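You operate a simulated robot arm through the tools that you are given. There is no shell and no other tool. Be economical: measure what you need, move in short steps, check, and stop when the job is done.

The job below is to be done with a simulated two-armed robot. You get a single attempt, and the scene is never put back.

JOB
Line the soft slab with the blue roller and stamp one ring on it.
Fine: lines from end to end first, then the tile stamp once; both tools back. Set down upright: tile stamp.
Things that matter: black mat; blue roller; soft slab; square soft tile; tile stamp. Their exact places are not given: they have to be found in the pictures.

The check looks at the end state, three seconds after you hand in, the way a careful person would. Anything else that was tipped, shoved, dropped, spilled or broken makes it a failure.

ROBOT AND FRAMES
Two 7-joint arms with two-finger parallel grippers on one trunk, on a base that drives. Base frame: it is fixed to the floor where the robot stands at the start and does not move with it; the origin is under the middle of the robot, x ahead of it, y to its left, z up; the surface under the hand at the start is at about z = 0.85. Lengths are in m, angles in degrees, forces in N, time in s.
The left shoulder is at the start at [0.06, 0.143, 0.926], the right one opposite. With the tool pointing down near the work surface each hand reaches from about 0.3 to 0.72 m from the robot's upright axis, wherever it stands, measured 20 degrees to its own side. Places, roughly: black mat [0.6, 0.2, 0.9]; soft slab (11x8x2 cm) [0.6, 0.2, 0.9]; square soft tile (8x8x2 cm) [0.5, -0.4, 0.9]. Payload 1.57 kg a hand.
The tool frame of a hand sits at the grasp point between the pads (the TCP): z along the fingers, y along the line on which they close. The tips reach 0.03 m beyond it. The gripper opens to 0.11 m. The fingers are 0.024 m wide and 0.012 m thick; the gripper's body (0.048 by 0.112 m) begins 0.078 m behind the TCP.
Orientation is that of the tool frame in the base frame, as [roll, pitch, yaw] about the fixed x, y, z axes, in that order (R = Rz(yaw) Ry(pitch) Rx(roll)). With the fingers straight down and closing along the base's y, the tool's x points along the base's -x, its y along +y and its z along -z.

CONTROLS
- The arms move only by the tool move_arm. It takes "left_motion", "right_motion" or both (then of equal length, played together; a hand with none holds still); each is text: rows parted by semicolons, each of 6 numbers parted by spaces: the shift along the tool's x, y, z in mm, then the turn, a rotation vector about the tool's x, y, z in degrees. In form: x y z rx ry rz; .... A call has 1 to 10 rows; each row shifts and turns the commanded pose from where the row before left it, along the tool's axes as they then stand. "left_jaw" and "right_jaw" are, for a hand that has rows, the gripper command, from -1 (fully open) to 1 (shut), values between in proportion, set as the call begins (left out, the last holds). A row lasts 0.2 s, in which the tool goes at most 0.05 m and 8.6 degrees; a call with a longer step from one row to the next is refused whole, and so is a gripper value outside its range. A pose out of reach is approached as far as the arm can. The call stops where the force on the tool passes 40 N (or 10 N more than at its start, if that is more) or the arm is blocked; 0.2 s more then pass. The fingers move at their own pace (about 0.045 m/s each) and stop on an object; they squeeze with about 37 N. The grip force told is the motor's: it shows also when the fingers shut on nothing. Time passes only in rows, and 0.2 s behind the last, so rows that do not move let the fingers close. The reply holds the time, the measured pose of the TCP, the force on the tool along the base axes, the opening and the grip force, in the units named above and with some noise, with the torque about the TCP (base axes, N m) and any sound that the robot's microphone picked up, and new pictures: "pictures" is both (left out), scene, wrist or none (wrist: the cameras of the hands that moved).
- Cameras (640 x 400 px; columns grow to the right, rows downward): "scene" is now at [0.0552, -0.0122, 1.5413]; the picture's right is [-0.15, -0.99, 0.00], its down [-0.77, 0.11, -0.63] and it looks along [0.62, -0.09, -0.78] (base axes); focal length 295 px, centre (320, 200). "left" rides on the left gripper at [0.07, -0.016, -0.141] in its tool frame; the picture's right is [0.23, 0.97, 0.00], its down [-0.85, 0.20, -0.48] and it looks along [-0.47, 0.11, 0.88] (tool axes); focal length 222 px, centre (320, 200). "right" rides on the right gripper at [0.07, 0.016, -0.141] in its tool frame; the picture's right is [-0.23, 0.97, 0.00], its down [-0.86, -0.20, -0.48] and it looks along [-0.47, -0.11, 0.88] (tool axes); focal length 222 px, centre (320, 200).
- lift_body(by): slides the trunk up (or, below 0, down) by that many m; the arms and the scene camera ride with it, the base frame stays. It gives what a move gives, with no picture.
- drive_base(legs): drives the robot by 1 to 6 legs, each [ahead, left, turn to the left] in m, m and degrees, along the robot's own axes; the way and the turn of a leg run together, so that a leg with both is an arc; at most 1.5 m and 180 degrees a leg. The arms and the cameras ride along, it lands a little off, and it stops where it bumps. It gives what a move gives, and a new picture of the scene camera.
- aim_head(pan, tilt): turns the head with the scene camera to pan (to the left, within 86 degrees either way) and tilt (down, from -29 to 69), counted from straight ahead of the robot. It gives what a move gives, and a new picture of the scene camera.
- locate(camera, pixels): for up to 12 pixels [column, row] of the newest picture of that camera ("zoom" is the newest enlarged one), the place [x, y, z] in the base frame of the surface seen there, good to about 0.002 m, but the place of the scene camera against the robot may be out by one fixed shift of up to 0.018 m in any direction. No time passes.
- zoom(camera, box): a new picture of the part [left, top, right, bottom] of that camera's present view, enlarged. No time passes.
- job_done(): hands the job in; it is judged then, once.

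Go step by step. Measure first, check grasps and placings, and put right what went wrong. The budget is 80 turns and 260 pictures, counting those below and the enlarged ones. Unless the task says otherwise, let go and move clear before handing in, and close with one line.

The tools are called as a command line: name --argument value ..., lists and objects as JSON in quotes. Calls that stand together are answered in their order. move_arm: Moves the arms, as the interface text tells. Its arguments: {"type":"object","properties":{"left_motion":{"type":"string"},"left_jaw":{"type":"number"},"right_motion":{"type":"string"},"right_jaw":{"type":"number"},"pictures":{"type":"string","enum":["both","scene","wrist","none"]}},"required":[]} The other tools are called the same way: lift_body (by) slides the trunk up or down; drive_base (legs) drives the base; aim_head (pan, tilt) turns the head that bears the scene camera; locate (camera, pixels) gives the place of the surface under pixels of a picture; zoom (camera, box) takes an enlarged picture of a part of a camera's view; job_done () hands the job in.

At the start:

```text
time_s: 0.0
left_ee_pos: [0.5901, 0.2439, 0.9997]
left_orientation: [-180.0, 0.0, 180.0]
left_ft_force: [-0.4, -0.9, -0.2]
left_moment: [0.02, 0.03, -0.02]
left_opening: 0.1099
left_finger_force: 0.0
right_ee_pos: [0.5107, -0.2567, 1.0009]
right_orientation: [179.9, -0.1, 180.0]
right_ft_force: [0.3, 0.5, 0.3]
right_moment: [-0.03, -0.02, 0.01]
right_opening: 0.11
right_finger_force: 0.1
trunk travel left (down, up): [-0.525, 0.065]
robot x, y, heading: [0.0017, -0.0021, -0.2]
head pan, tilt: [-8.4, 50.9]
```

scene: 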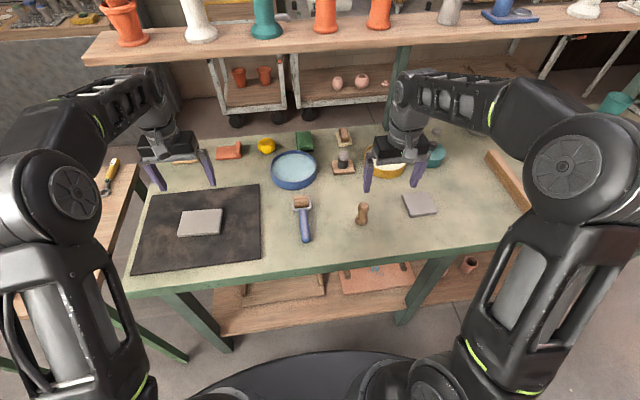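
right: 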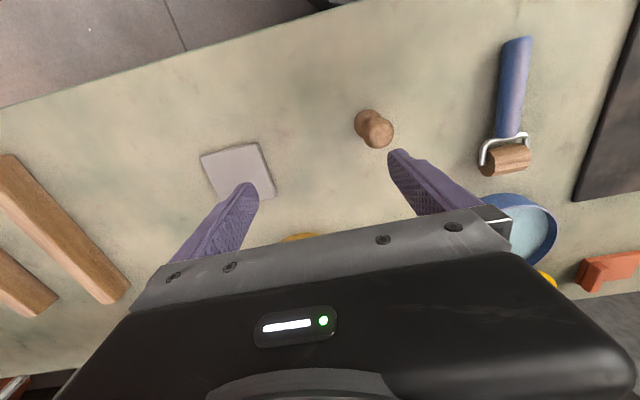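
left: 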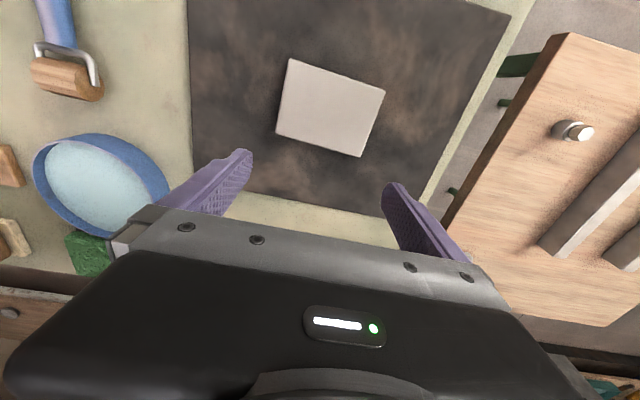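

The picture shows the slab on the mat at (200,222), the blue roller at (302,218), and a peg-like tool at (362,213) with others near (343,155). I'll zoom in to identify them.

zoom --camera "scene" --box '[270, 120, 450, 250]'

zoom --camera "scene" --box '[130, 120, 330, 280]'

zoom --camera "right" --box '[320, 10, 640, 230]'

locate --camera "scene" --pixels '[[302, 202], [304, 220], [307, 238], [362, 208], [361, 222], [343, 168], [345, 135], [420, 204], [201, 222], [290, 220], [180, 235], [223, 208]]'

locate --camera "right" --pixels '[[516, 42], [508, 130], [490, 160], [515, 160], [367, 118], [378, 134], [240, 170], [510, 90]]'

locate --camera "left" --pixels '[[290, 60], [384, 91], [360, 156], [277, 131], [332, 106], [240, 60], [40, 75], [95, 88], [65, 30]]'

```text
3.08 times, centred on (360, 185) of scene
```

zoom: 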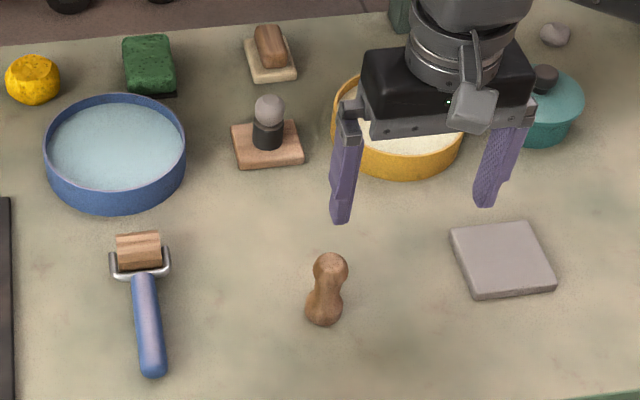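

```text
2.50 times, centred on (230, 200) of scene
```

zoom: 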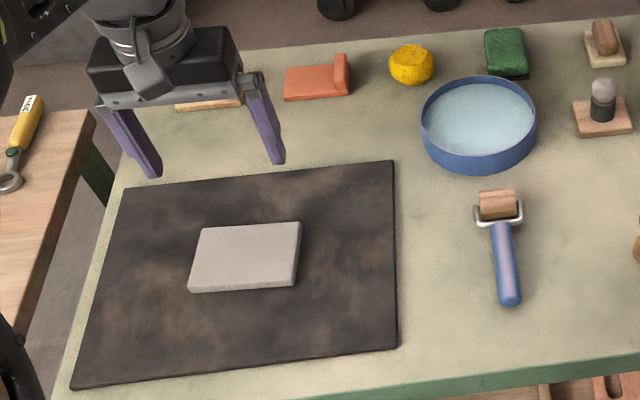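

```text
1.82 times, centred on (480, 120) of right
```

zoom: 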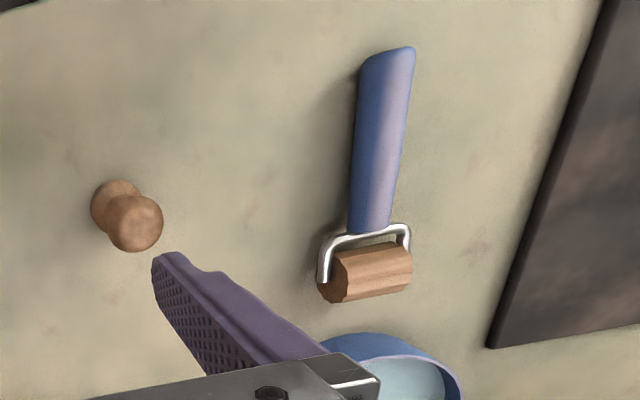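

```text
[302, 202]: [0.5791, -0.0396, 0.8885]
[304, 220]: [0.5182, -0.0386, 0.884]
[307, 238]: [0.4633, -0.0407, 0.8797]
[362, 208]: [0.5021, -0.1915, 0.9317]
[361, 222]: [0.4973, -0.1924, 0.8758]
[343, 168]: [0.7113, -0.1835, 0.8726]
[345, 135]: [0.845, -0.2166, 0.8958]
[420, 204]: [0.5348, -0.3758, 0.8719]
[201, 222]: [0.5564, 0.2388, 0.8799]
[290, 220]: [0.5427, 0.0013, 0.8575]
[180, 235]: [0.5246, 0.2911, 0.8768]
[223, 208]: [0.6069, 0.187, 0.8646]
```

```text
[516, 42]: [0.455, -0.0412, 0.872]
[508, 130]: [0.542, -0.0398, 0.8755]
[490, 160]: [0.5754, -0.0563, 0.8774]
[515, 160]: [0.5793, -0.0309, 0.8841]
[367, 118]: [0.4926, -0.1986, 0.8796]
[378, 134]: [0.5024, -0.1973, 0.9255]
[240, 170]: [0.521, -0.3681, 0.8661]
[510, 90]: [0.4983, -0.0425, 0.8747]
```

```text
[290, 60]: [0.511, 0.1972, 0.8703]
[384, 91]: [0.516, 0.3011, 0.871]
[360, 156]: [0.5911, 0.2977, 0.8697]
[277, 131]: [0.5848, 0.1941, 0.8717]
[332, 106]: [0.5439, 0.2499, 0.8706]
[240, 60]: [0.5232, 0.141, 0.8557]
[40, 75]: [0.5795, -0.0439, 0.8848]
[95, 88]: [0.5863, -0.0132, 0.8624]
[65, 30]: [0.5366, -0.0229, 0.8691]
```

The tool identities matter most here, so I'll zoom in closely on the two stamp candidates.

zoom --camera "scene" --box '[320, 120, 370, 180]'

zoom --camera "scene" --box '[342, 195, 382, 230]'

zoom --camera "scene" --box '[280, 190, 330, 245]'

zoom --camera "scene" --box '[395, 140, 540, 225]'

```text
6.67 times, centred on (345, 150) of scene
```

zoom: 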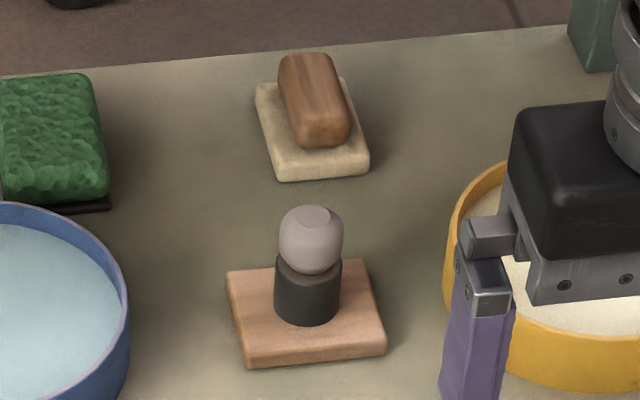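

```text
11.43 times, centred on (362, 212) of scene
```

zoom: 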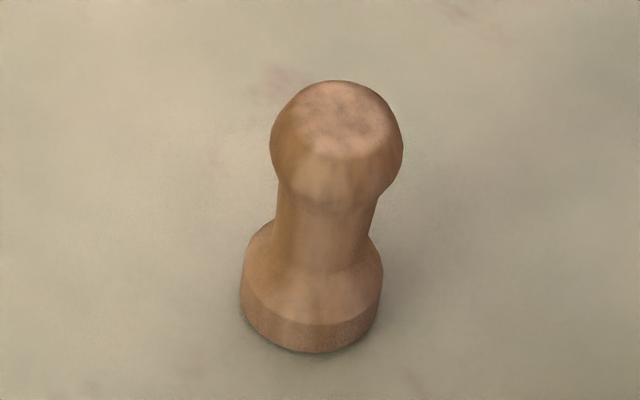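

```text
7.27 times, centred on (305, 218) of scene
```

zoom: 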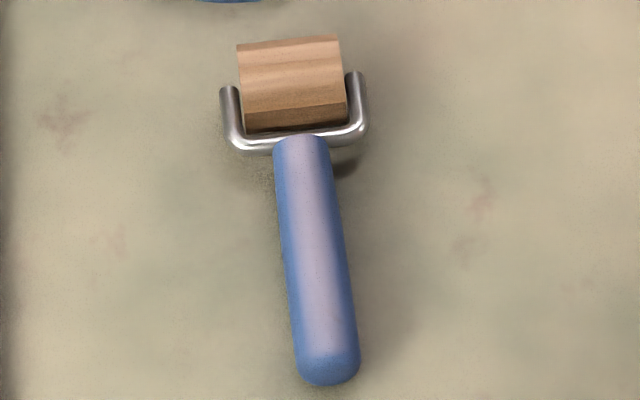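

```text
4.41 times, centred on (468, 182) of scene
```

zoom: 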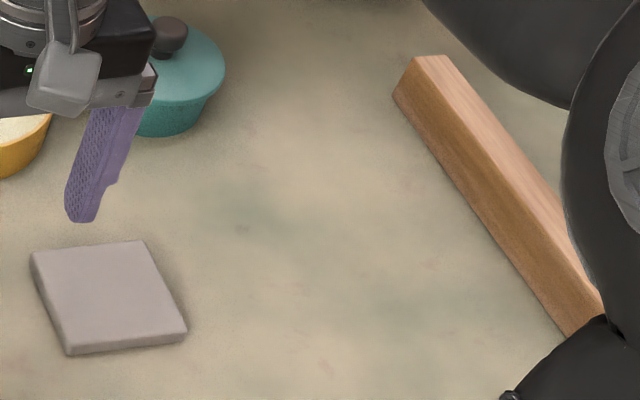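

The wooden peg at (362,213) stands in the working row and is most likely the ring stamp. I'll check its face once it is lifted. I'm moving the right hand aside and the left hand over the roller handle.

move_arm --left_motion "0 0 0 0 0 0;0 0 -10 0 0 0;15 -45 0 0 0 0;15 -45 0 0 0 0;15 -45 0 0 0 0;15 -45 0 0 0 0;15 -45 0 0 0 0;10 -45 0 0 0 0;0 -14 0 0 0 0;0 0 0 0 0 0" --right_motion "0 0 -40 0 0 0;0 -30 -30 0 0 0;0 -40 0 0 0 0;0 -40 0 0 0 0;0 -30 0 0 0 0;0 0 0 0 0 0;0 0 0 0 0 0;0 0 0 0 0 0;0 0 0 0 0 0;0 0 0 0 0 0"

```text
time_s: 2.2
left_ee_pos: [0.5055, -0.0415, 1.01]
left_orientation: [-179.9, 0.0, 180.0]
left_ft_force: [-0.2, 1.5, 0.0]
left_moment: [-0.02, -0.02, -0.01]
left_opening: 0.1101
left_finger_force: 0.0
right_ee_pos: [0.5094, -0.3982, 1.0708]
right_orientation: [-179.9, 0.0, 179.9]
right_ft_force: [1.1, 0.2, -0.3]
right_moment: [0.0, -0.03, 0.04]
right_opening: 0.1101
right_finger_force: 0.0
trunk travel left (down, up): [-0.525, 0.065]
robot x, y, heading: [0.0021, 0.0002, 0.2]
head pan, tilt: [-8.4, 50.9]
```

scene: 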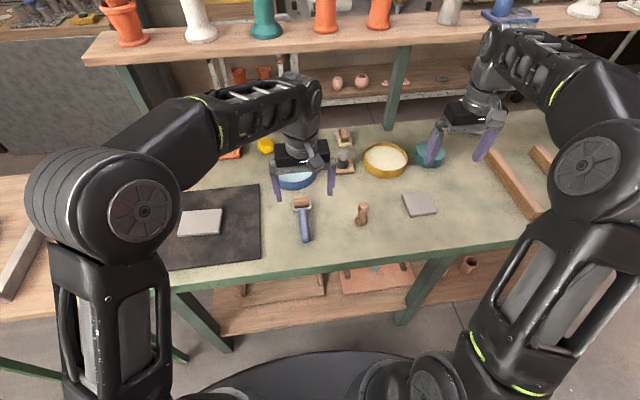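
right: 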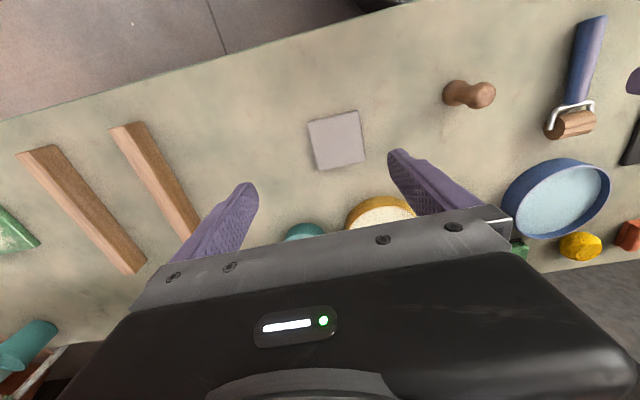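
left: 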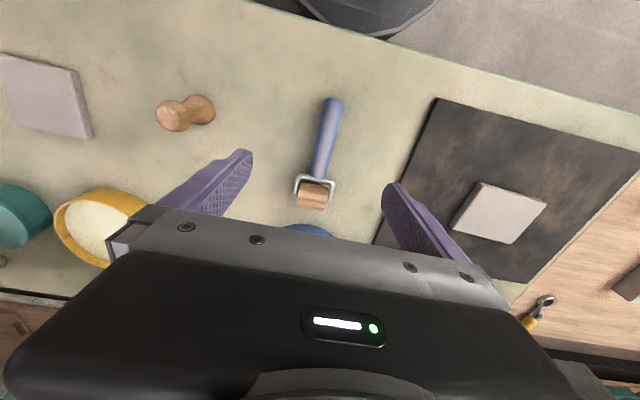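

The roller sits well inside the left wrist view near (325,150). I'll enlarge it and measure the handle and the table.

zoom --camera "left" --box '[270, 85, 380, 215]'

locate --camera "left" --pixels '[[334, 102], [331, 118], [328, 135], [325, 152], [322, 168], [301, 195], [313, 195], [324, 197], [313, 205], [290, 130], [360, 150], [270, 180]]'

```text
3.08 times, centred on (325, 150) of left
```

zoom: 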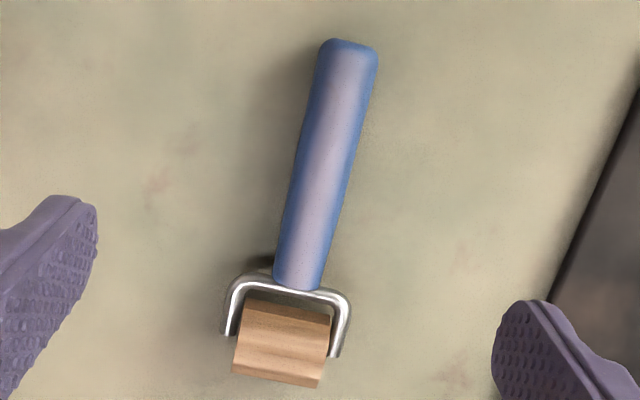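

```text
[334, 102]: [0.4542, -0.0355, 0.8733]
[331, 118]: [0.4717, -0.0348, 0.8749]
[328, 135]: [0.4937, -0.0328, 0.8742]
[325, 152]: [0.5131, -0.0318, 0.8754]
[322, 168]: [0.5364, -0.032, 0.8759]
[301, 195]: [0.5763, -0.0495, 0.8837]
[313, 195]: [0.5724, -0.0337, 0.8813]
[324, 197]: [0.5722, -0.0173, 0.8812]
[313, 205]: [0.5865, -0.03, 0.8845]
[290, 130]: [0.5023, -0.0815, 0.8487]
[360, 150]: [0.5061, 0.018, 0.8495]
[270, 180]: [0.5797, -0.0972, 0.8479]
```

The table is at z≈0.849 and the handle axis at y≈-0.034, z≈0.863. I'm part-closing the left fingers to stay clear of the mat edge and lowering onto the handle at x≈0.515.

move_arm --left_motion "-9.5 7.5 0 0 0 -2.4;0 0 -10 0 0 0;0 0 0 0 0 0;0 0 45 0 0 0;0 0 45 0 0 0;0 0 25 0 0 0;0 0 12 0 0 0;0 0 0 0 0 0" --left_jaw -0.1

```text
time_s: 4.0
left_ee_pos: [0.516, -0.0315, 0.8926]
left_orientation: [180.0, 0.0, -177.5]
left_ft_force: [-0.4, 0.1, -1.3]
left_moment: [-0.02, 0.04, 0.01]
left_opening: 0.0605
left_finger_force: 0.0
right_ee_pos: [0.51, -0.397, 1.0695]
right_orientation: [179.9, 0.1, -180.0]
right_ft_force: [1.4, -0.6, 0.7]
right_moment: [-0.02, -0.01, 0.03]
right_opening: 0.11
right_finger_force: 0.1
trunk travel left (down, up): [-0.525, 0.065]
robot x, y, heading: [-0.001, -0.0019, 0.2]
head pan, tilt: [-8.4, 50.9]
```

scene: 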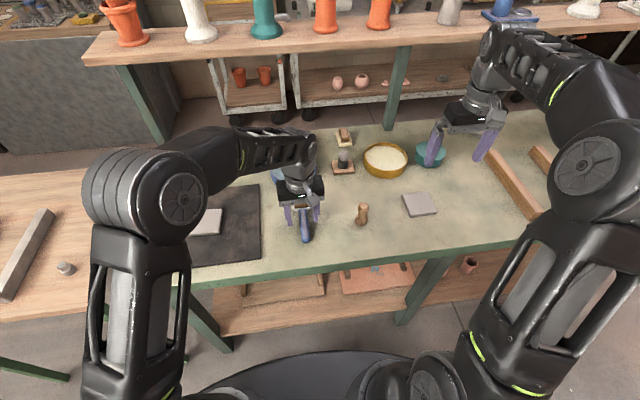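
left: 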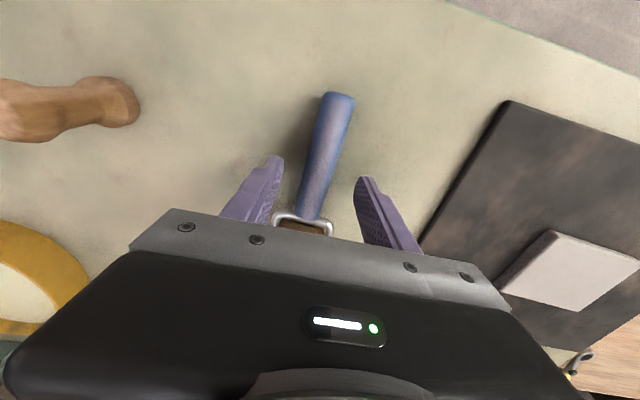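

The handle lies centred between the fingers, at (320,160). I'm lowering 10 mm more and closing.

move_arm --left_motion "0 -2 5 0 0 0;0 0 4.5 0 0 0;0 0 0 0 0 0" --pictures "none"

move_arm --left_motion "0 0 0 0 0 0;0 0 0 0 0 0;0 0 0 0 0 0;0 0 0 0 0 0;0 0 0 0 0 0" --left_jaw 1 --pictures "wrist"

```text
time_s: 4.8
left_ee_pos: [0.5155, -0.0337, 0.8826]
left_orientation: [180.0, 0.0, -177.5]
left_ft_force: [0.3, -0.2, 0.1]
left_moment: [0.02, 0.0, 0.01]
left_opening: 0.0609
left_finger_force: 0.1
right_ee_pos: [0.5081, -0.3971, 1.0707]
right_orientation: [-180.0, 0.0, 179.9]
right_ft_force: [-0.2, 0.1, 0.3]
right_moment: [-0.03, 0.01, 0.02]
right_opening: 0.1103
right_finger_force: 0.0
trunk travel left (down, up): [-0.525, 0.065]
robot x, y, heading: [-0.0016, -0.003, -0.1]
head pan, tilt: [-8.4, 50.9]
```

```text
time_s: 6.0
left_ee_pos: [0.5145, -0.0336, 0.8844]
left_orientation: [180.0, 0.1, -177.6]
left_ft_force: [0.5, -1.0, 2.4]
left_moment: [-0.17, -0.23, -0.44]
left_opening: 0.0204
left_finger_force: 33.9
right_ee_pos: [0.5102, -0.3972, 1.0703]
right_orientation: [179.9, 0.0, -180.0]
right_ft_force: [-0.3, 0.5, 1.0]
right_moment: [0.0, 0.02, 0.04]
right_opening: 0.11
right_finger_force: 0.1
trunk travel left (down, up): [-0.525, 0.065]
robot x, y, heading: [-0.0008, -0.0021, 0.1]
head pan, tilt: [-8.4, 50.9]
```

left: 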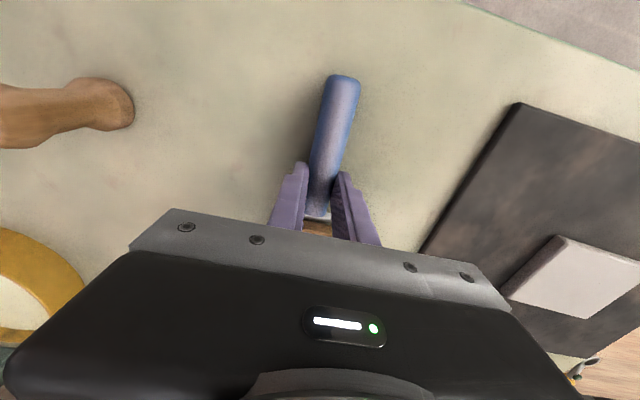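

The grip holds at 20 mm opening with 34 N. I'm lifting, moving toward the slab, and starting the yaw so the roller head points along +y.

move_arm --left_motion "0 0 -20 0 0 0;0 0 -45 0 0 0;0 0 -45 0 0 0;-10 40 0 0 0 -8;0 0 0 0 0 -8.4;0 0 0 0 0 -8.4;0 0 0 0 0 -8.4;0 0 0 0 0 -8.4;0 0 0 0 0 -8.4;0 0 0 0 0 0"

```text
time_s: 8.2
left_ee_pos: [0.5235, 0.0048, 0.9945]
left_orientation: [180.0, -0.1, -127.5]
left_ft_force: [0.0, 0.4, -1.8]
left_moment: [0.02, -0.02, 0.01]
left_opening: 0.0223
left_finger_force: 34.7
right_ee_pos: [0.5105, -0.3972, 1.0697]
right_orientation: [180.0, 0.1, -180.0]
right_ft_force: [-0.1, -0.2, 0.8]
right_moment: [0.01, -0.02, 0.03]
right_opening: 0.1102
right_finger_force: 0.0
trunk travel left (down, up): [-0.525, 0.065]
robot x, y, heading: [0.001, -0.0011, 0.1]
head pan, tilt: [-8.4, 50.9]
```

scene: 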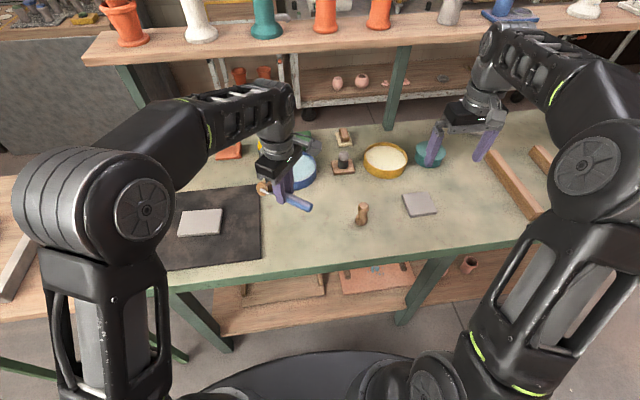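
left: 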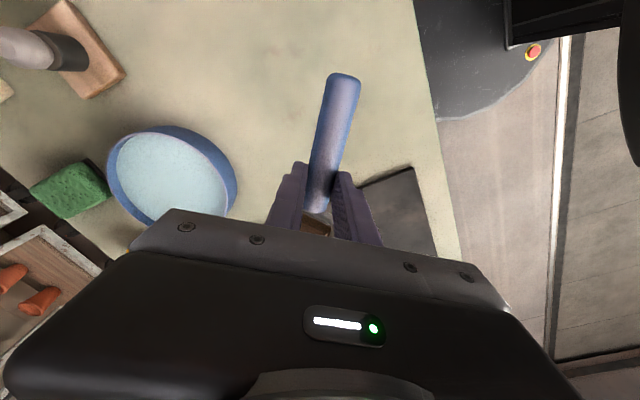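

The rotation is working. I'm finishing the yaw, moving over the slab's near end, and tilting 20° nose-down.

move_arm --left_motion "0 0 0 0 0 -7;0 0 0 0 0 -7;0 0 0 0 0 -7;0 0 0 0 0 -7;0 0 0 0 0 -6.8;-40 -15 0 0 0 0;-35 -12 0 0 0 0;0 0 0 0 7 0;0 0 0 0 7 0;0 0 0 0 6 0"

```text
time_s: 10.4
left_ee_pos: [0.5537, 0.0795, 0.9932]
left_orientation: [-179.9, -20.0, -92.9]
left_ft_force: [0.0, -0.9, -0.9]
left_moment: [-0.03, -0.01, 0.0]
left_opening: 0.0227
left_finger_force: 34.9
right_ee_pos: [0.5094, -0.3973, 1.069]
right_orientation: [180.0, 0.0, -180.0]
right_ft_force: [0.1, -0.4, -0.3]
right_moment: [-0.03, 0.03, 0.0]
right_opening: 0.1099
right_finger_force: 0.0
trunk travel left (down, up): [-0.525, 0.065]
robot x, y, heading: [0.0014, 0.0015, -0.0]
head pan, tilt: [-8.4, 50.9]
```

scene: 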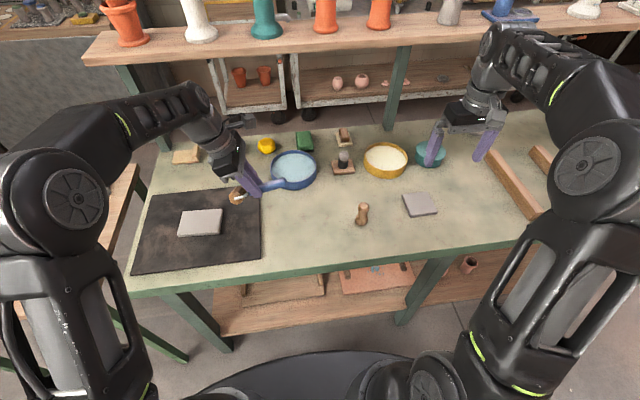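
left: 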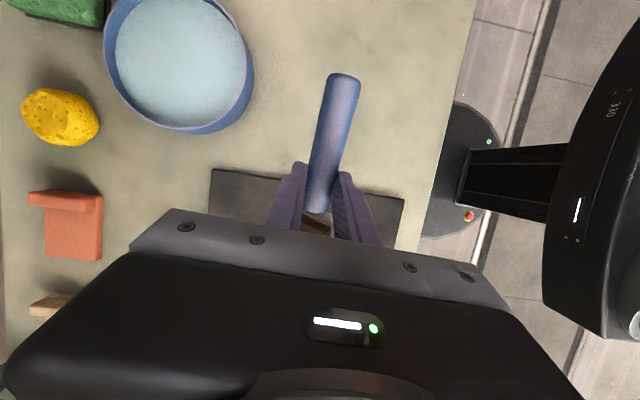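

The roller head shows at about (237,195) in the scene, still rigid in the grip. I'll measure the head against the slab in the same camera.

zoom --camera "scene" --box '[160, 160, 300, 250]'

locate --camera "scene" --pixels '[[181, 211], [222, 208], [220, 234], [178, 237], [234, 191], [233, 196], [237, 200], [242, 203], [270, 184], [280, 183]]'

```text
4.44 times, centred on (230, 205) of scene
```

zoom: 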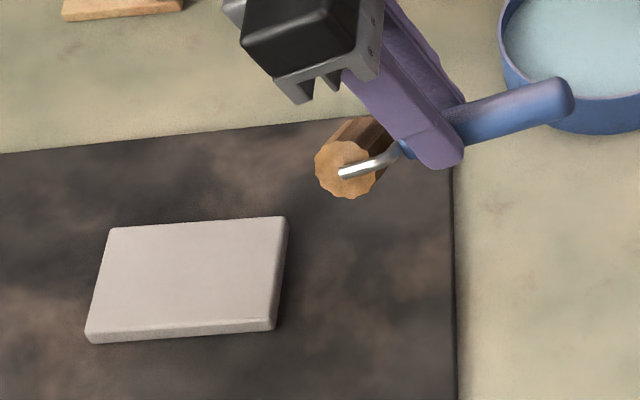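

```text
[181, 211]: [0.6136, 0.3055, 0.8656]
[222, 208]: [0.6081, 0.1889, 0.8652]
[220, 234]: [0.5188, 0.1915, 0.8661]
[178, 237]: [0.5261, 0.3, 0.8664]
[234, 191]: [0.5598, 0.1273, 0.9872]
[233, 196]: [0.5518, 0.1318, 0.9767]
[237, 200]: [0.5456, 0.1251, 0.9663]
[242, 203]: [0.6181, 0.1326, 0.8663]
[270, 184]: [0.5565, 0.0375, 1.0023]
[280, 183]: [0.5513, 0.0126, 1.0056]
```

The roller's near face is at about (0.546, 0.126, 0.966) in the scene frame, which puts the head roughly in line with the slab and 70 mm short of its near end. I'm moving it over that end, about 20 mm above the surface.

move_arm --left_motion "-33 2.5 -12 0 0 0;-32.8 2.5 -12 0 0 0;-8 0 21 0 0 0;-7.4 0 21.3 0 0 0;0 0 0 0 0 0" --pictures "both"

zoom --camera "scene" --box '[160, 170, 280, 250]'

```text
time_s: 11.6
left_ee_pos: [0.554, 0.1483, 0.9494]
left_orientation: [179.9, -19.9, -92.8]
left_ft_force: [-0.3, -0.2, -1.8]
left_moment: [-0.01, -0.01, -0.03]
left_opening: 0.0222
left_finger_force: 35.4
right_ee_pos: [0.5088, -0.3983, 1.071]
right_orientation: [-180.0, 0.0, 180.0]
right_ft_force: [-0.5, -0.2, 0.0]
right_moment: [0.03, 0.02, 0.0]
right_opening: 0.1099
right_finger_force: 0.1
trunk travel left (down, up): [-0.525, 0.065]
robot x, y, heading: [0.0015, -0.0003, -0.1]
head pan, tilt: [-8.4, 50.9]
```

scene: 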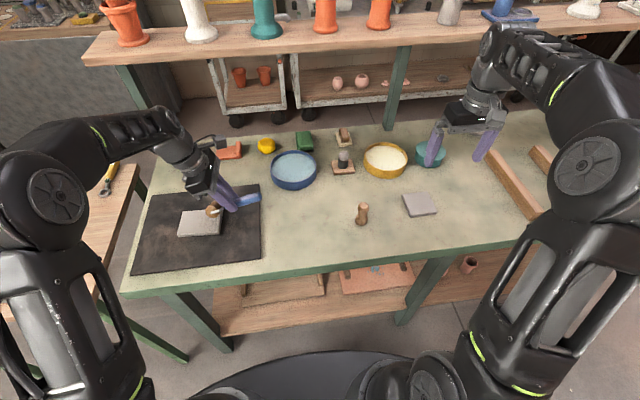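
left: 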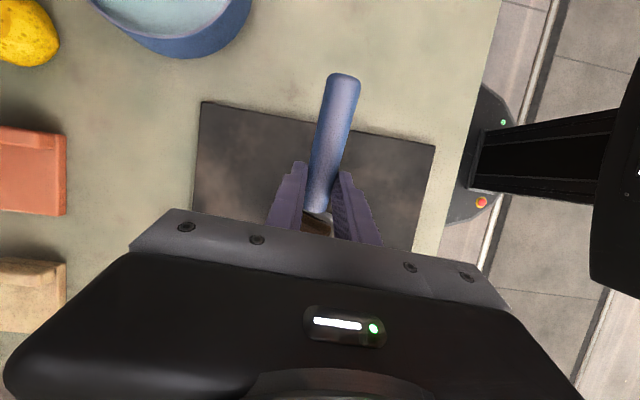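

```text
5.00 times, centred on (220, 210) of scene
```

zoom: 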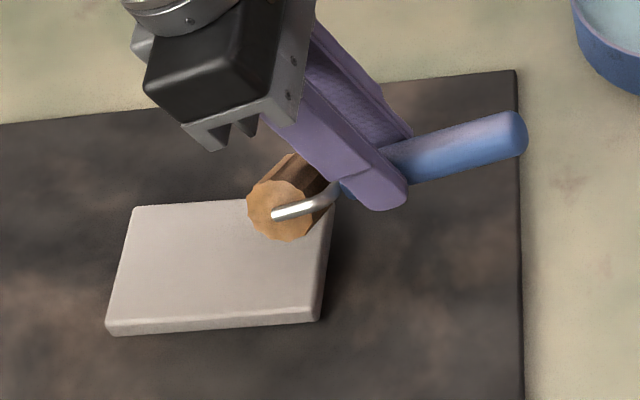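

The roller hovers over the slab's right end in the zoom, with its face at (280,210). I'll measure both again.

locate --camera "zoom" --pixels '[[268, 215], [290, 228], [272, 200], [285, 165], [320, 312], [115, 322], [215, 318], [135, 212], [190, 208], [328, 240], [200, 260], [130, 330]]'

```text
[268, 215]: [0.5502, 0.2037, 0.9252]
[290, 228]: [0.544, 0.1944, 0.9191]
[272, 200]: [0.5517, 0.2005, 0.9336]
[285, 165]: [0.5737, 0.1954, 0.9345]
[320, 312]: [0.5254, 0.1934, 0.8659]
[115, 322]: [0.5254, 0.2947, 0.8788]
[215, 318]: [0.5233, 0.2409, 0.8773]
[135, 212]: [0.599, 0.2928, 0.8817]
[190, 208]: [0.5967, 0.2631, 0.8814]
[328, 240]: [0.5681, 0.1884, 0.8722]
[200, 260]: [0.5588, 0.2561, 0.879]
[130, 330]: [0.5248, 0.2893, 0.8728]
```

The roller's lowest point is about 28 mm above the slab and level with the right end. I'm descending, then stepping in small increments until contact shows in the force.

move_arm --left_motion "-4.3 4 11.7 0 0 0;-4 0 11 0 0 0;-0.7 0 1.9 0 0 0;0 0 0 0 0 0" --pictures "none"

move_arm --left_motion "-0.7 0 1.9 0 0 0;0 0 0 0 0 0" --pictures "scene"

zoom --camera "scene" --box '[160, 170, 280, 250]'

```text
time_s: 12.6
left_ee_pos: [0.5493, 0.1473, 0.9259]
left_orientation: [-179.7, -19.9, -93.0]
left_ft_force: [-0.1, -10.0, 19.5]
left_moment: [0.34, -0.28, -0.12]
left_opening: 0.0225
left_finger_force: 34.9
right_ee_pos: [0.5082, -0.399, 1.0702]
right_orientation: [179.9, 0.0, -180.0]
right_ft_force: [-0.9, -0.3, -0.6]
right_moment: [0.02, -0.02, 0.0]
right_opening: 0.11
right_finger_force: 0.0
trunk travel left (down, up): [-0.525, 0.065]
robot x, y, heading: [-0.0007, -0.0011, 0.0]
head pan, tilt: [-8.4, 50.9]
```

```text
time_s: 13.2
left_ee_pos: [0.5473, 0.1499, 0.9211]
left_orientation: [-179.8, -20.0, -92.8]
left_ft_force: [1.3, -8.0, 18.5]
left_moment: [0.46, -0.35, -0.16]
left_opening: 0.0226
left_finger_force: 34.8
right_ee_pos: [0.5076, -0.3982, 1.0709]
right_orientation: [179.9, 0.1, 180.0]
right_ft_force: [0.6, -0.8, 0.5]
right_moment: [0.03, 0.01, 0.06]
right_opening: 0.1099
right_finger_force: 0.0
trunk travel left (down, up): [-0.525, 0.065]
robot x, y, heading: [0.0006, -0.0022, -0.1]
head pan, tilt: [-8.4, 50.9]
```

scene: 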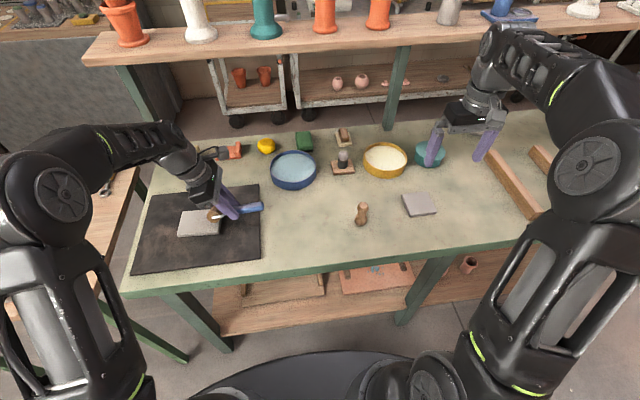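

```text
5.00 times, centred on (220, 210) of scene
```

zoom: 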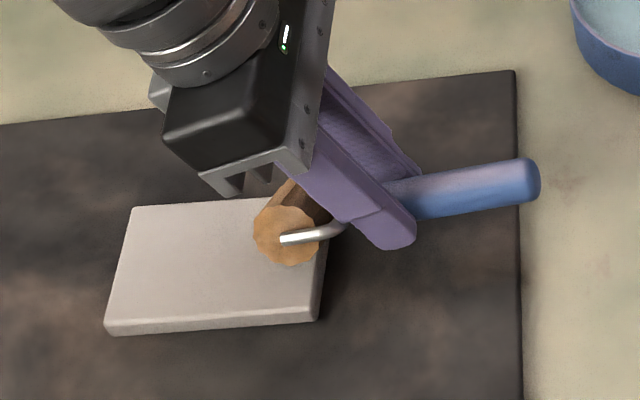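

The roller is pressing at about 19 N, and its contact at zoom (288,266) is roughly 16 mm inside the right end (322,270). I'm rolling back to that end first.

move_arm --left_motion "5 0 1.6 0 0 0;5 0 1.7 0 0 0;5 0 1.7 0 0 0;0 0 0 0 0 0" --pictures "scene"

zoom --camera "scene" --box '[160, 170, 280, 250]'

```text
time_s: 14.2
left_ee_pos: [0.5476, 0.1354, 0.92]
left_orientation: [179.9, -20.0, -92.8]
left_ft_force: [0.9, -0.8, -0.9]
left_moment: [0.01, -0.01, 0.0]
left_opening: 0.0221
left_finger_force: 35.0
right_ee_pos: [0.509, -0.3981, 1.0704]
right_orientation: [-180.0, 0.0, -180.0]
right_ft_force: [0.6, -0.8, 0.3]
right_moment: [0.01, -0.01, 0.01]
right_opening: 0.1102
right_finger_force: 0.1
trunk travel left (down, up): [-0.525, 0.065]
robot x, y, heading: [-0.001, -0.0013, 0.1]
head pan, tilt: [-8.4, 50.9]
```

scene: 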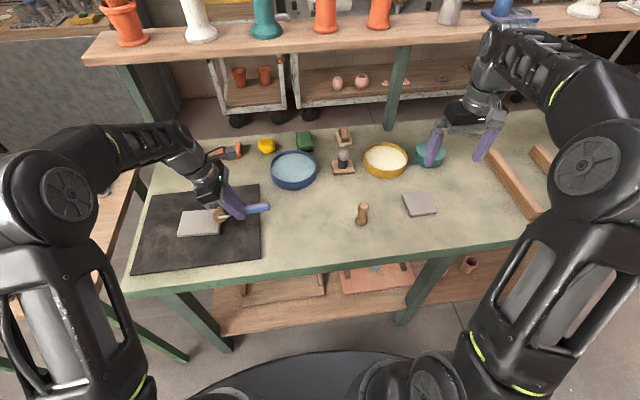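

```text
5.00 times, centred on (220, 210) of scene
```

zoom: 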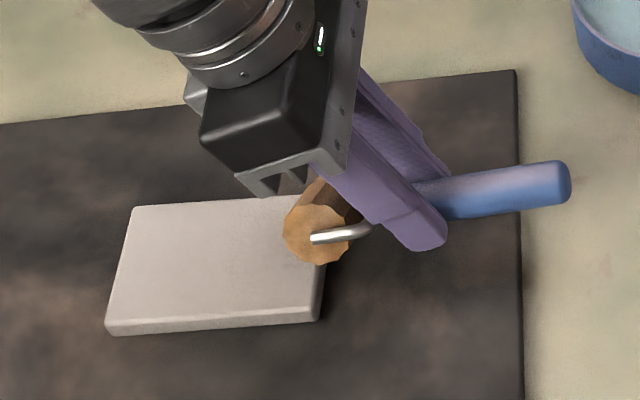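

The force fell to zero, so the roller has just passed the end edge. I'll lift slightly, step 4 mm inward, press again and check.

move_arm --left_motion "1.7 0 -4.7 0 0 0;-3.8 0 -1.4 0 0 0;-1.7 0 4.7 0 0 0;-0.2 0 0.5 0 0 0;0 0 0 0 0 0" --pictures "none"

```text
time_s: 15.4
left_ee_pos: [0.5488, 0.1385, 0.9213]
left_orientation: [180.0, -20.0, -92.8]
left_ft_force: [0.6, -0.2, -0.8]
left_moment: [0.04, -0.01, -0.02]
left_opening: 0.0222
left_finger_force: 34.9
right_ee_pos: [0.5088, -0.3959, 1.0701]
right_orientation: [180.0, 0.0, 180.0]
right_ft_force: [-0.4, 0.1, -0.9]
right_moment: [0.04, -0.01, -0.02]
right_opening: 0.1101
right_finger_force: 0.0
trunk travel left (down, up): [-0.525, 0.065]
robot x, y, heading: [0.0029, -0.0033, -0.0]
head pan, tilt: [-8.4, 50.9]
```

There is no contact yet, so I'm stepping down in 1 mm increments.

move_arm --left_motion "-0.35 0 0.94 0 0 0;-0.35 0 0.94 0 0 0;0 0 0 0 0 0" --pictures "none"

zoom --camera "scene" --box '[190, 190, 250, 240]'

```text
time_s: 16.2
left_ee_pos: [0.5469, 0.1381, 0.9186]
left_orientation: [-179.8, -20.0, -92.9]
left_ft_force: [0.1, 0.7, 6.2]
left_moment: [0.38, -0.07, 0.03]
left_opening: 0.0222
left_finger_force: 35.0
right_ee_pos: [0.5083, -0.3979, 1.071]
right_orientation: [-180.0, 0.1, -180.0]
right_ft_force: [-0.4, 0.6, 0.4]
right_moment: [0.0, -0.01, -0.01]
right_opening: 0.11
right_finger_force: 0.0
trunk travel left (down, up): [-0.525, 0.065]
robot x, y, heading: [0.002, -0.0028, -0.2]
head pan, tilt: [-8.4, 50.9]
```

```text
8.00 times, centred on (220, 215) of scene
```

zoom: 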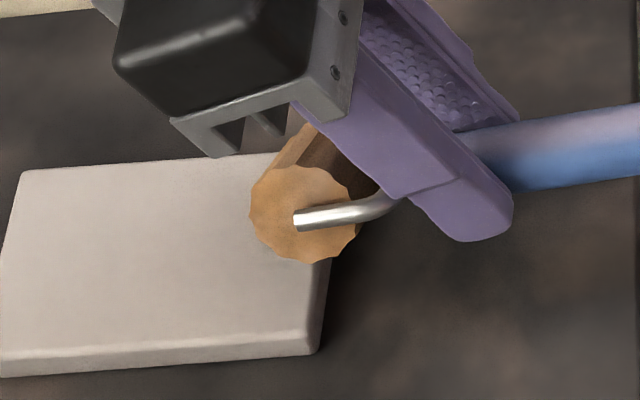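

Contact is light at 6 N, about 8 mm inside the end. I'm pressing 1 mm more, rolling back 5 mm to the end, then rolling forward along the slab.

move_arm --left_motion "-0.35 0 0.94 0 0 0;4.7 0 1.7 0 0 0;-7.5 0 -2.73 0 0 0;-7.5 0 -2.73 0 0 0;-7.5 0 -2.73 0 0 0;-7.5 0 -2.73 0 0 0;-7.5 0 -2.73 0 0 0" --pictures "scene"

zoom --camera "scene" --box '[160, 180, 270, 250]'

```text
time_s: 17.8
left_ee_pos: [0.5482, 0.1727, 0.9171]
left_orientation: [-179.8, -19.9, -92.9]
left_ft_force: [1.1, -6.6, 18.8]
left_moment: [0.51, -0.26, -0.12]
left_opening: 0.0221
left_finger_force: 35.2
right_ee_pos: [0.5085, -0.3995, 1.0704]
right_orientation: [179.9, 0.1, 180.0]
right_ft_force: [0.3, 0.0, 0.7]
right_moment: [-0.04, 0.03, -0.03]
right_opening: 0.1099
right_finger_force: 0.1
trunk travel left (down, up): [-0.525, 0.065]
robot x, y, heading: [-0.0004, 0.0002, -0.1]
head pan, tilt: [-8.4, 50.9]
```

scene: 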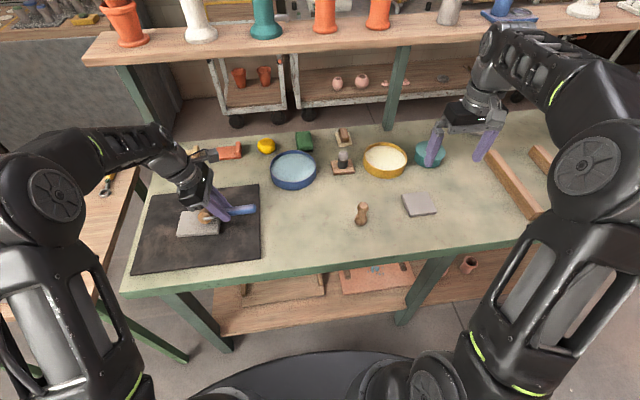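

```text
5.71 times, centred on (215, 215) of scene
```

zoom: 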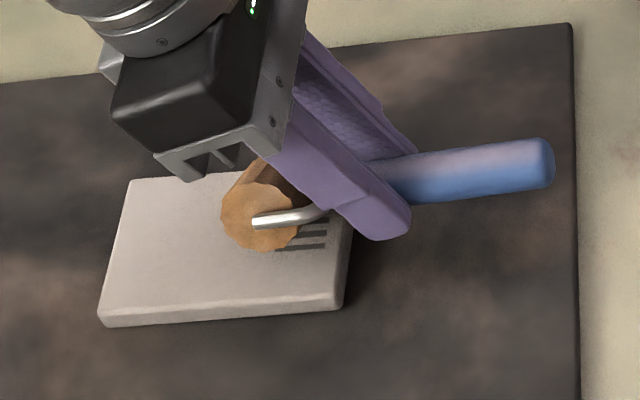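

Stripes are appearing behind the roller at zoom (305,232), running along the slab. I'm continuing toward the far end.

move_arm --left_motion "-7.5 0 -2.73 0 0 0;-7.5 0 -2.73 0 0 0;-7.5 0 -2.73 0 0 0;-7.5 0 -2.73 0 0 0;-7.5 0 -2.73 0 0 0;-7.5 0 -2.73 0 0 0;-7.5 0 -2.73 0 0 0;0 0 0 0 0 0" --pictures "scene"

zoom --camera "scene" --box '[160, 180, 270, 250]'

```text
time_s: 19.6
left_ee_pos: [0.551, 0.2289, 0.9172]
left_orientation: [-179.9, -19.9, -92.8]
left_ft_force: [-0.1, -1.6, 4.1]
left_moment: [0.15, -0.06, -0.02]
left_opening: 0.0224
left_finger_force: 35.4
right_ee_pos: [0.5099, -0.3981, 1.0701]
right_orientation: [-179.9, 0.0, 180.0]
right_ft_force: [-0.2, -0.4, 0.0]
right_moment: [-0.05, -0.01, 0.02]
right_opening: 0.1098
right_finger_force: 0.0
trunk travel left (down, up): [-0.525, 0.065]
robot x, y, heading: [0.001, 0.0016, 0.1]
head pan, tilt: [-8.4, 50.9]
```

scene: 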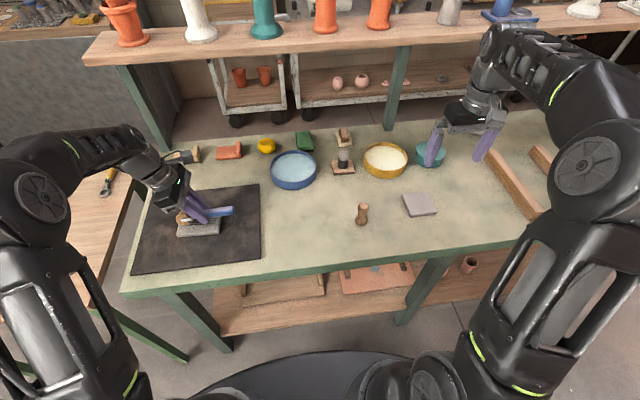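

```text
5.71 times, centred on (215, 215) of scene
```

zoom: 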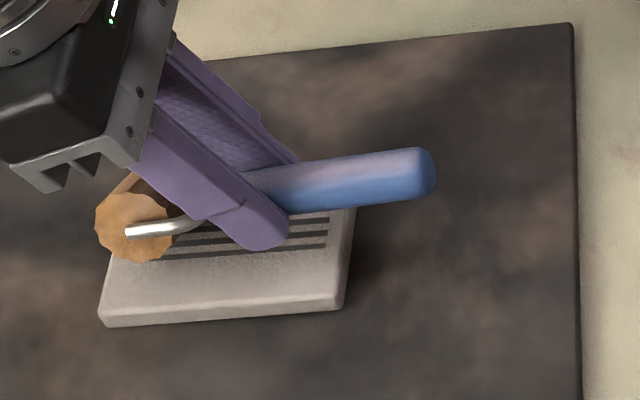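

The roller is near the far end, with contact at (138,261) against the edge at about (112,261), and the force is dropping. I'm pressing slightly and rolling 9 mm further.

move_arm --left_motion "-0.3 0 0.9 0 0 0;-4.2 0 -1.5 0 0 0;-4.2 0 -1.5 0 0 0;0 0 0 0 0 0" --pictures "scene"

zoom --camera "scene" --box '[160, 180, 270, 250]'

```text
time_s: 20.6
left_ee_pos: [0.5515, 0.2377, 0.9166]
left_orientation: [-179.9, -20.0, -92.9]
left_ft_force: [-0.3, -3.3, 7.7]
left_moment: [0.24, -0.13, -0.04]
left_opening: 0.0221
left_finger_force: 35.4
right_ee_pos: [0.5092, -0.3988, 1.0694]
right_orientation: [-180.0, 0.0, -180.0]
right_ft_force: [0.0, 0.1, 1.4]
right_moment: [0.0, 0.01, -0.03]
right_opening: 0.11
right_finger_force: 0.2
trunk travel left (down, up): [-0.525, 0.065]
robot x, y, heading: [0.0009, 0.0009, -0.1]
head pan, tilt: [-8.4, 50.9]
```

scene: 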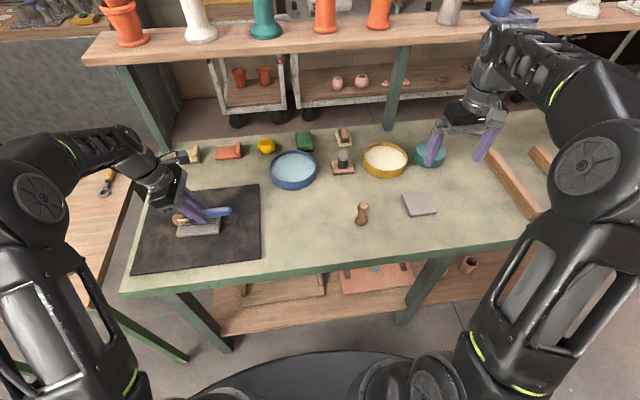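

```text
5.71 times, centred on (215, 215) of scene
```

zoom: 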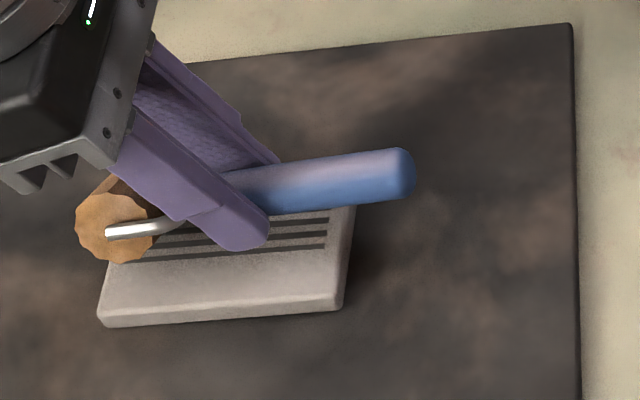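

The roller is at the end edge with 8 N still on it. I'm rolling 2.5 mm more, then lifting straight up and back to view the print.

move_arm --left_motion "-2.4 0 -0.8 0 0 0;0 0 0 0 0 0;8 0 -23 0 0 0;8 0 -23 0 0 0;38 0 14 0 0 0;38 0 14 0 0 0;38 0 14 0 0 0;38 0 14 0 0 0;0 0 0 0 0 0" --pictures "scene"

zoom --camera "scene" --box '[165, 195, 235, 245]'

```text
time_s: 22.6
left_ee_pos: [0.5443, 0.0777, 0.9636]
left_orientation: [-179.9, -20.1, -92.8]
left_ft_force: [0.2, -0.5, -0.4]
left_moment: [-0.02, -0.03, 0.04]
left_opening: 0.0221
left_finger_force: 35.2
right_ee_pos: [0.5095, -0.3967, 1.0703]
right_orientation: [180.0, 0.0, 179.9]
right_ft_force: [-0.4, 0.2, -0.6]
right_moment: [-0.02, 0.02, -0.01]
right_opening: 0.11
right_finger_force: 0.1
trunk travel left (down, up): [-0.525, 0.065]
robot x, y, heading: [0.005, 0.0004, 0.4]
head pan, tilt: [-8.4, 50.9]
```

scene: 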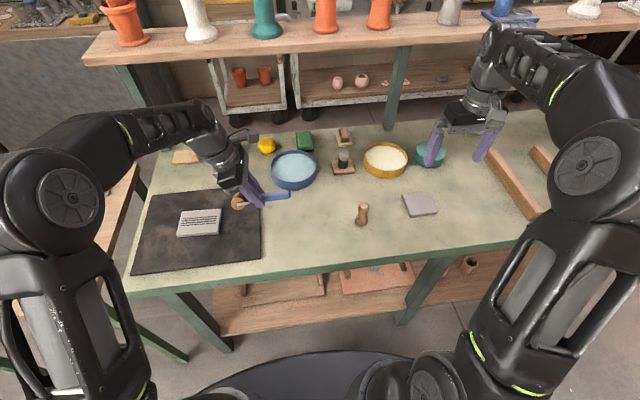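

```text
8.00 times, centred on (200, 220) of scene
```

zoom: 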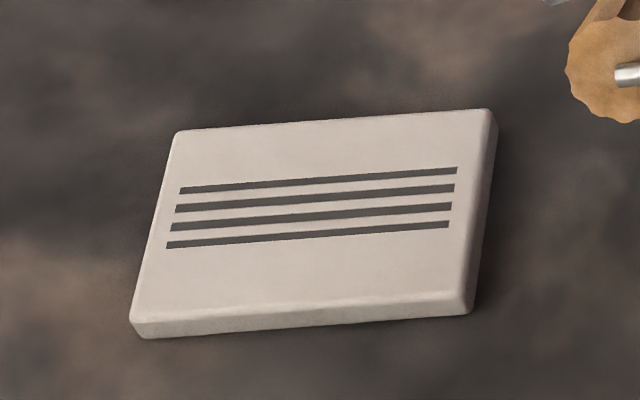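

Four clean lines run centred along the slab, stopping about 4 mm short of the left end and 9 mm short of the right end in the zoom. I'll extend them at the right end by coming down on the same track and rolling back to the edge.

move_arm --left_motion "-32 0 -11.7 0 0 0;-31.9 0 -11.6 0 0 0;-7 0 19.3 0 0 0;-7 0 19.2 0 0 0;-0.7 0 1.9 0 0 0;0 0 0 0 0 0" --pictures "scene"

zoom --camera "scene" --box '[165, 195, 235, 245]'

```text
time_s: 24.0
left_ee_pos: [0.5478, 0.1481, 0.9217]
left_orientation: [-179.9, -20.0, -92.9]
left_ft_force: [0.0, 0.6, -1.2]
left_moment: [-0.03, 0.01, -0.01]
left_opening: 0.0224
left_finger_force: 34.8
right_ee_pos: [0.5091, -0.3973, 1.0705]
right_orientation: [179.9, 0.0, -180.0]
right_ft_force: [-0.6, 0.3, -0.4]
right_moment: [0.02, 0.05, 0.02]
right_opening: 0.1101
right_finger_force: 0.1
trunk travel left (down, up): [-0.525, 0.065]
robot x, y, heading: [-0.001, 0.002, 0.1]
head pan, tilt: [-8.4, 50.9]
```

scene: 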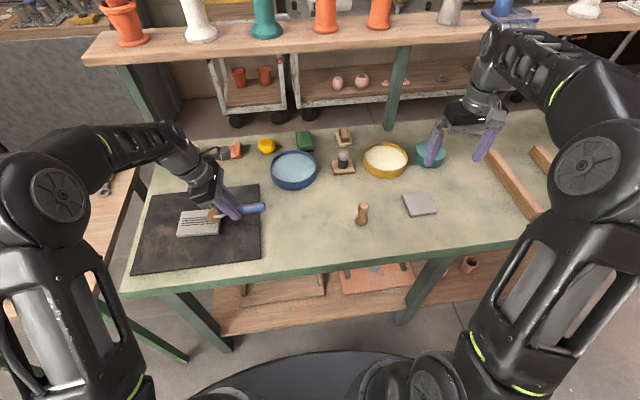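

```text
8.00 times, centred on (200, 220) of scene
```

zoom: 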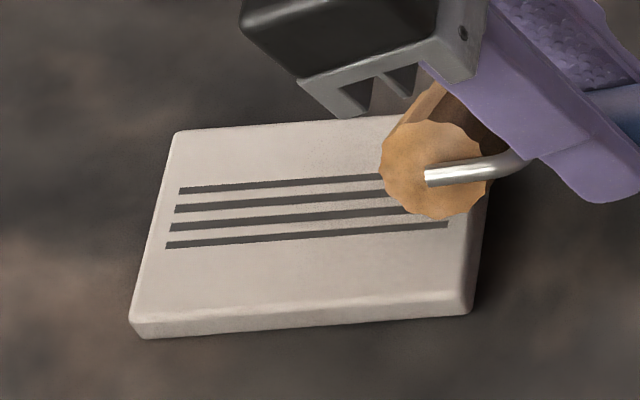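

The roller is about 3 mm above the surface and aligned with the track. I'm stepping down to contact.

move_arm --left_motion "-0.7 0 1.9 0 0 0;-0.5 0 1.4 0 0 0;0 0 0 0 0 0" --pictures "none"

```text
time_s: 24.8
left_ee_pos: [0.549, 0.1466, 0.9178]
left_orientation: [-179.9, -20.0, -92.7]
left_ft_force: [-1.4, 0.4, 0.7]
left_moment: [0.04, -0.02, 0.04]
left_opening: 0.0225
left_finger_force: 35.0
right_ee_pos: [0.5093, -0.3968, 1.0703]
right_orientation: [-180.0, 0.0, 180.0]
right_ft_force: [-0.5, 0.1, -0.3]
right_moment: [0.02, 0.0, -0.02]
right_opening: 0.11
right_finger_force: 0.1
trunk travel left (down, up): [-0.525, 0.065]
robot x, y, heading: [0.0017, 0.0004, -0.0]
head pan, tilt: [-8.4, 50.9]
```

move_arm --left_motion "-0.35 0 0.94 0 0 0;-0.2 0 0.5 0 0 0;0 0 0 0 0 0" --pictures "none"

```text
time_s: 25.6
left_ee_pos: [0.5487, 0.1463, 0.9175]
left_orientation: [-179.9, -20.0, -92.9]
left_ft_force: [0.8, -0.1, 11.9]
left_moment: [0.57, -0.15, -0.03]
left_opening: 0.0223
left_finger_force: 35.8
right_ee_pos: [0.509, -0.3979, 1.0702]
right_orientation: [-180.0, 0.1, 180.0]
right_ft_force: [-0.6, 0.0, -0.7]
right_moment: [0.02, 0.02, 0.03]
right_opening: 0.11
right_finger_force: 0.1
trunk travel left (down, up): [-0.525, 0.065]
robot x, y, heading: [-0.0014, -0.0007, -0.2]
head pan, tilt: [-8.4, 50.9]
```

The contact force is 12 N. I'm rolling back toward the right end in small steps.

move_arm --left_motion "3.8 0 1.4 0 0 0;3.6 0 1.9 0 0 0;2.7 0 1.6 0 0 0;0 0 0 0 0 0" --pictures "scene"

zoom --camera "scene" --box '[165, 195, 235, 245]'

```text
time_s: 26.6
left_ee_pos: [0.5468, 0.1345, 0.9132]
left_orientation: [-180.0, -20.0, -92.8]
left_ft_force: [-1.0, -0.6, -0.4]
left_moment: [0.03, -0.03, 0.05]
left_opening: 0.0221
left_finger_force: 35.0
right_ee_pos: [0.5109, -0.3973, 1.0692]
right_orientation: [-180.0, 0.0, 179.9]
right_ft_force: [-0.5, -0.1, -0.5]
right_moment: [0.02, -0.02, 0.01]
right_opening: 0.1101
right_finger_force: 0.0
trunk travel left (down, up): [-0.525, 0.065]
robot x, y, heading: [0.0007, -0.0015, -0.2]
head pan, tilt: [-8.4, 50.9]
```

scene: 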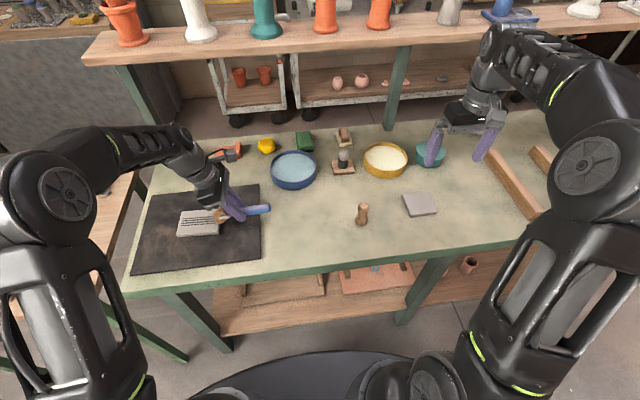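

```text
8.00 times, centred on (200, 220) of scene
```

zoom: 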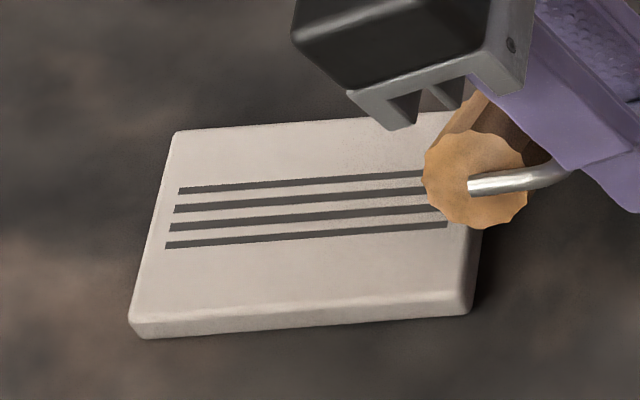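

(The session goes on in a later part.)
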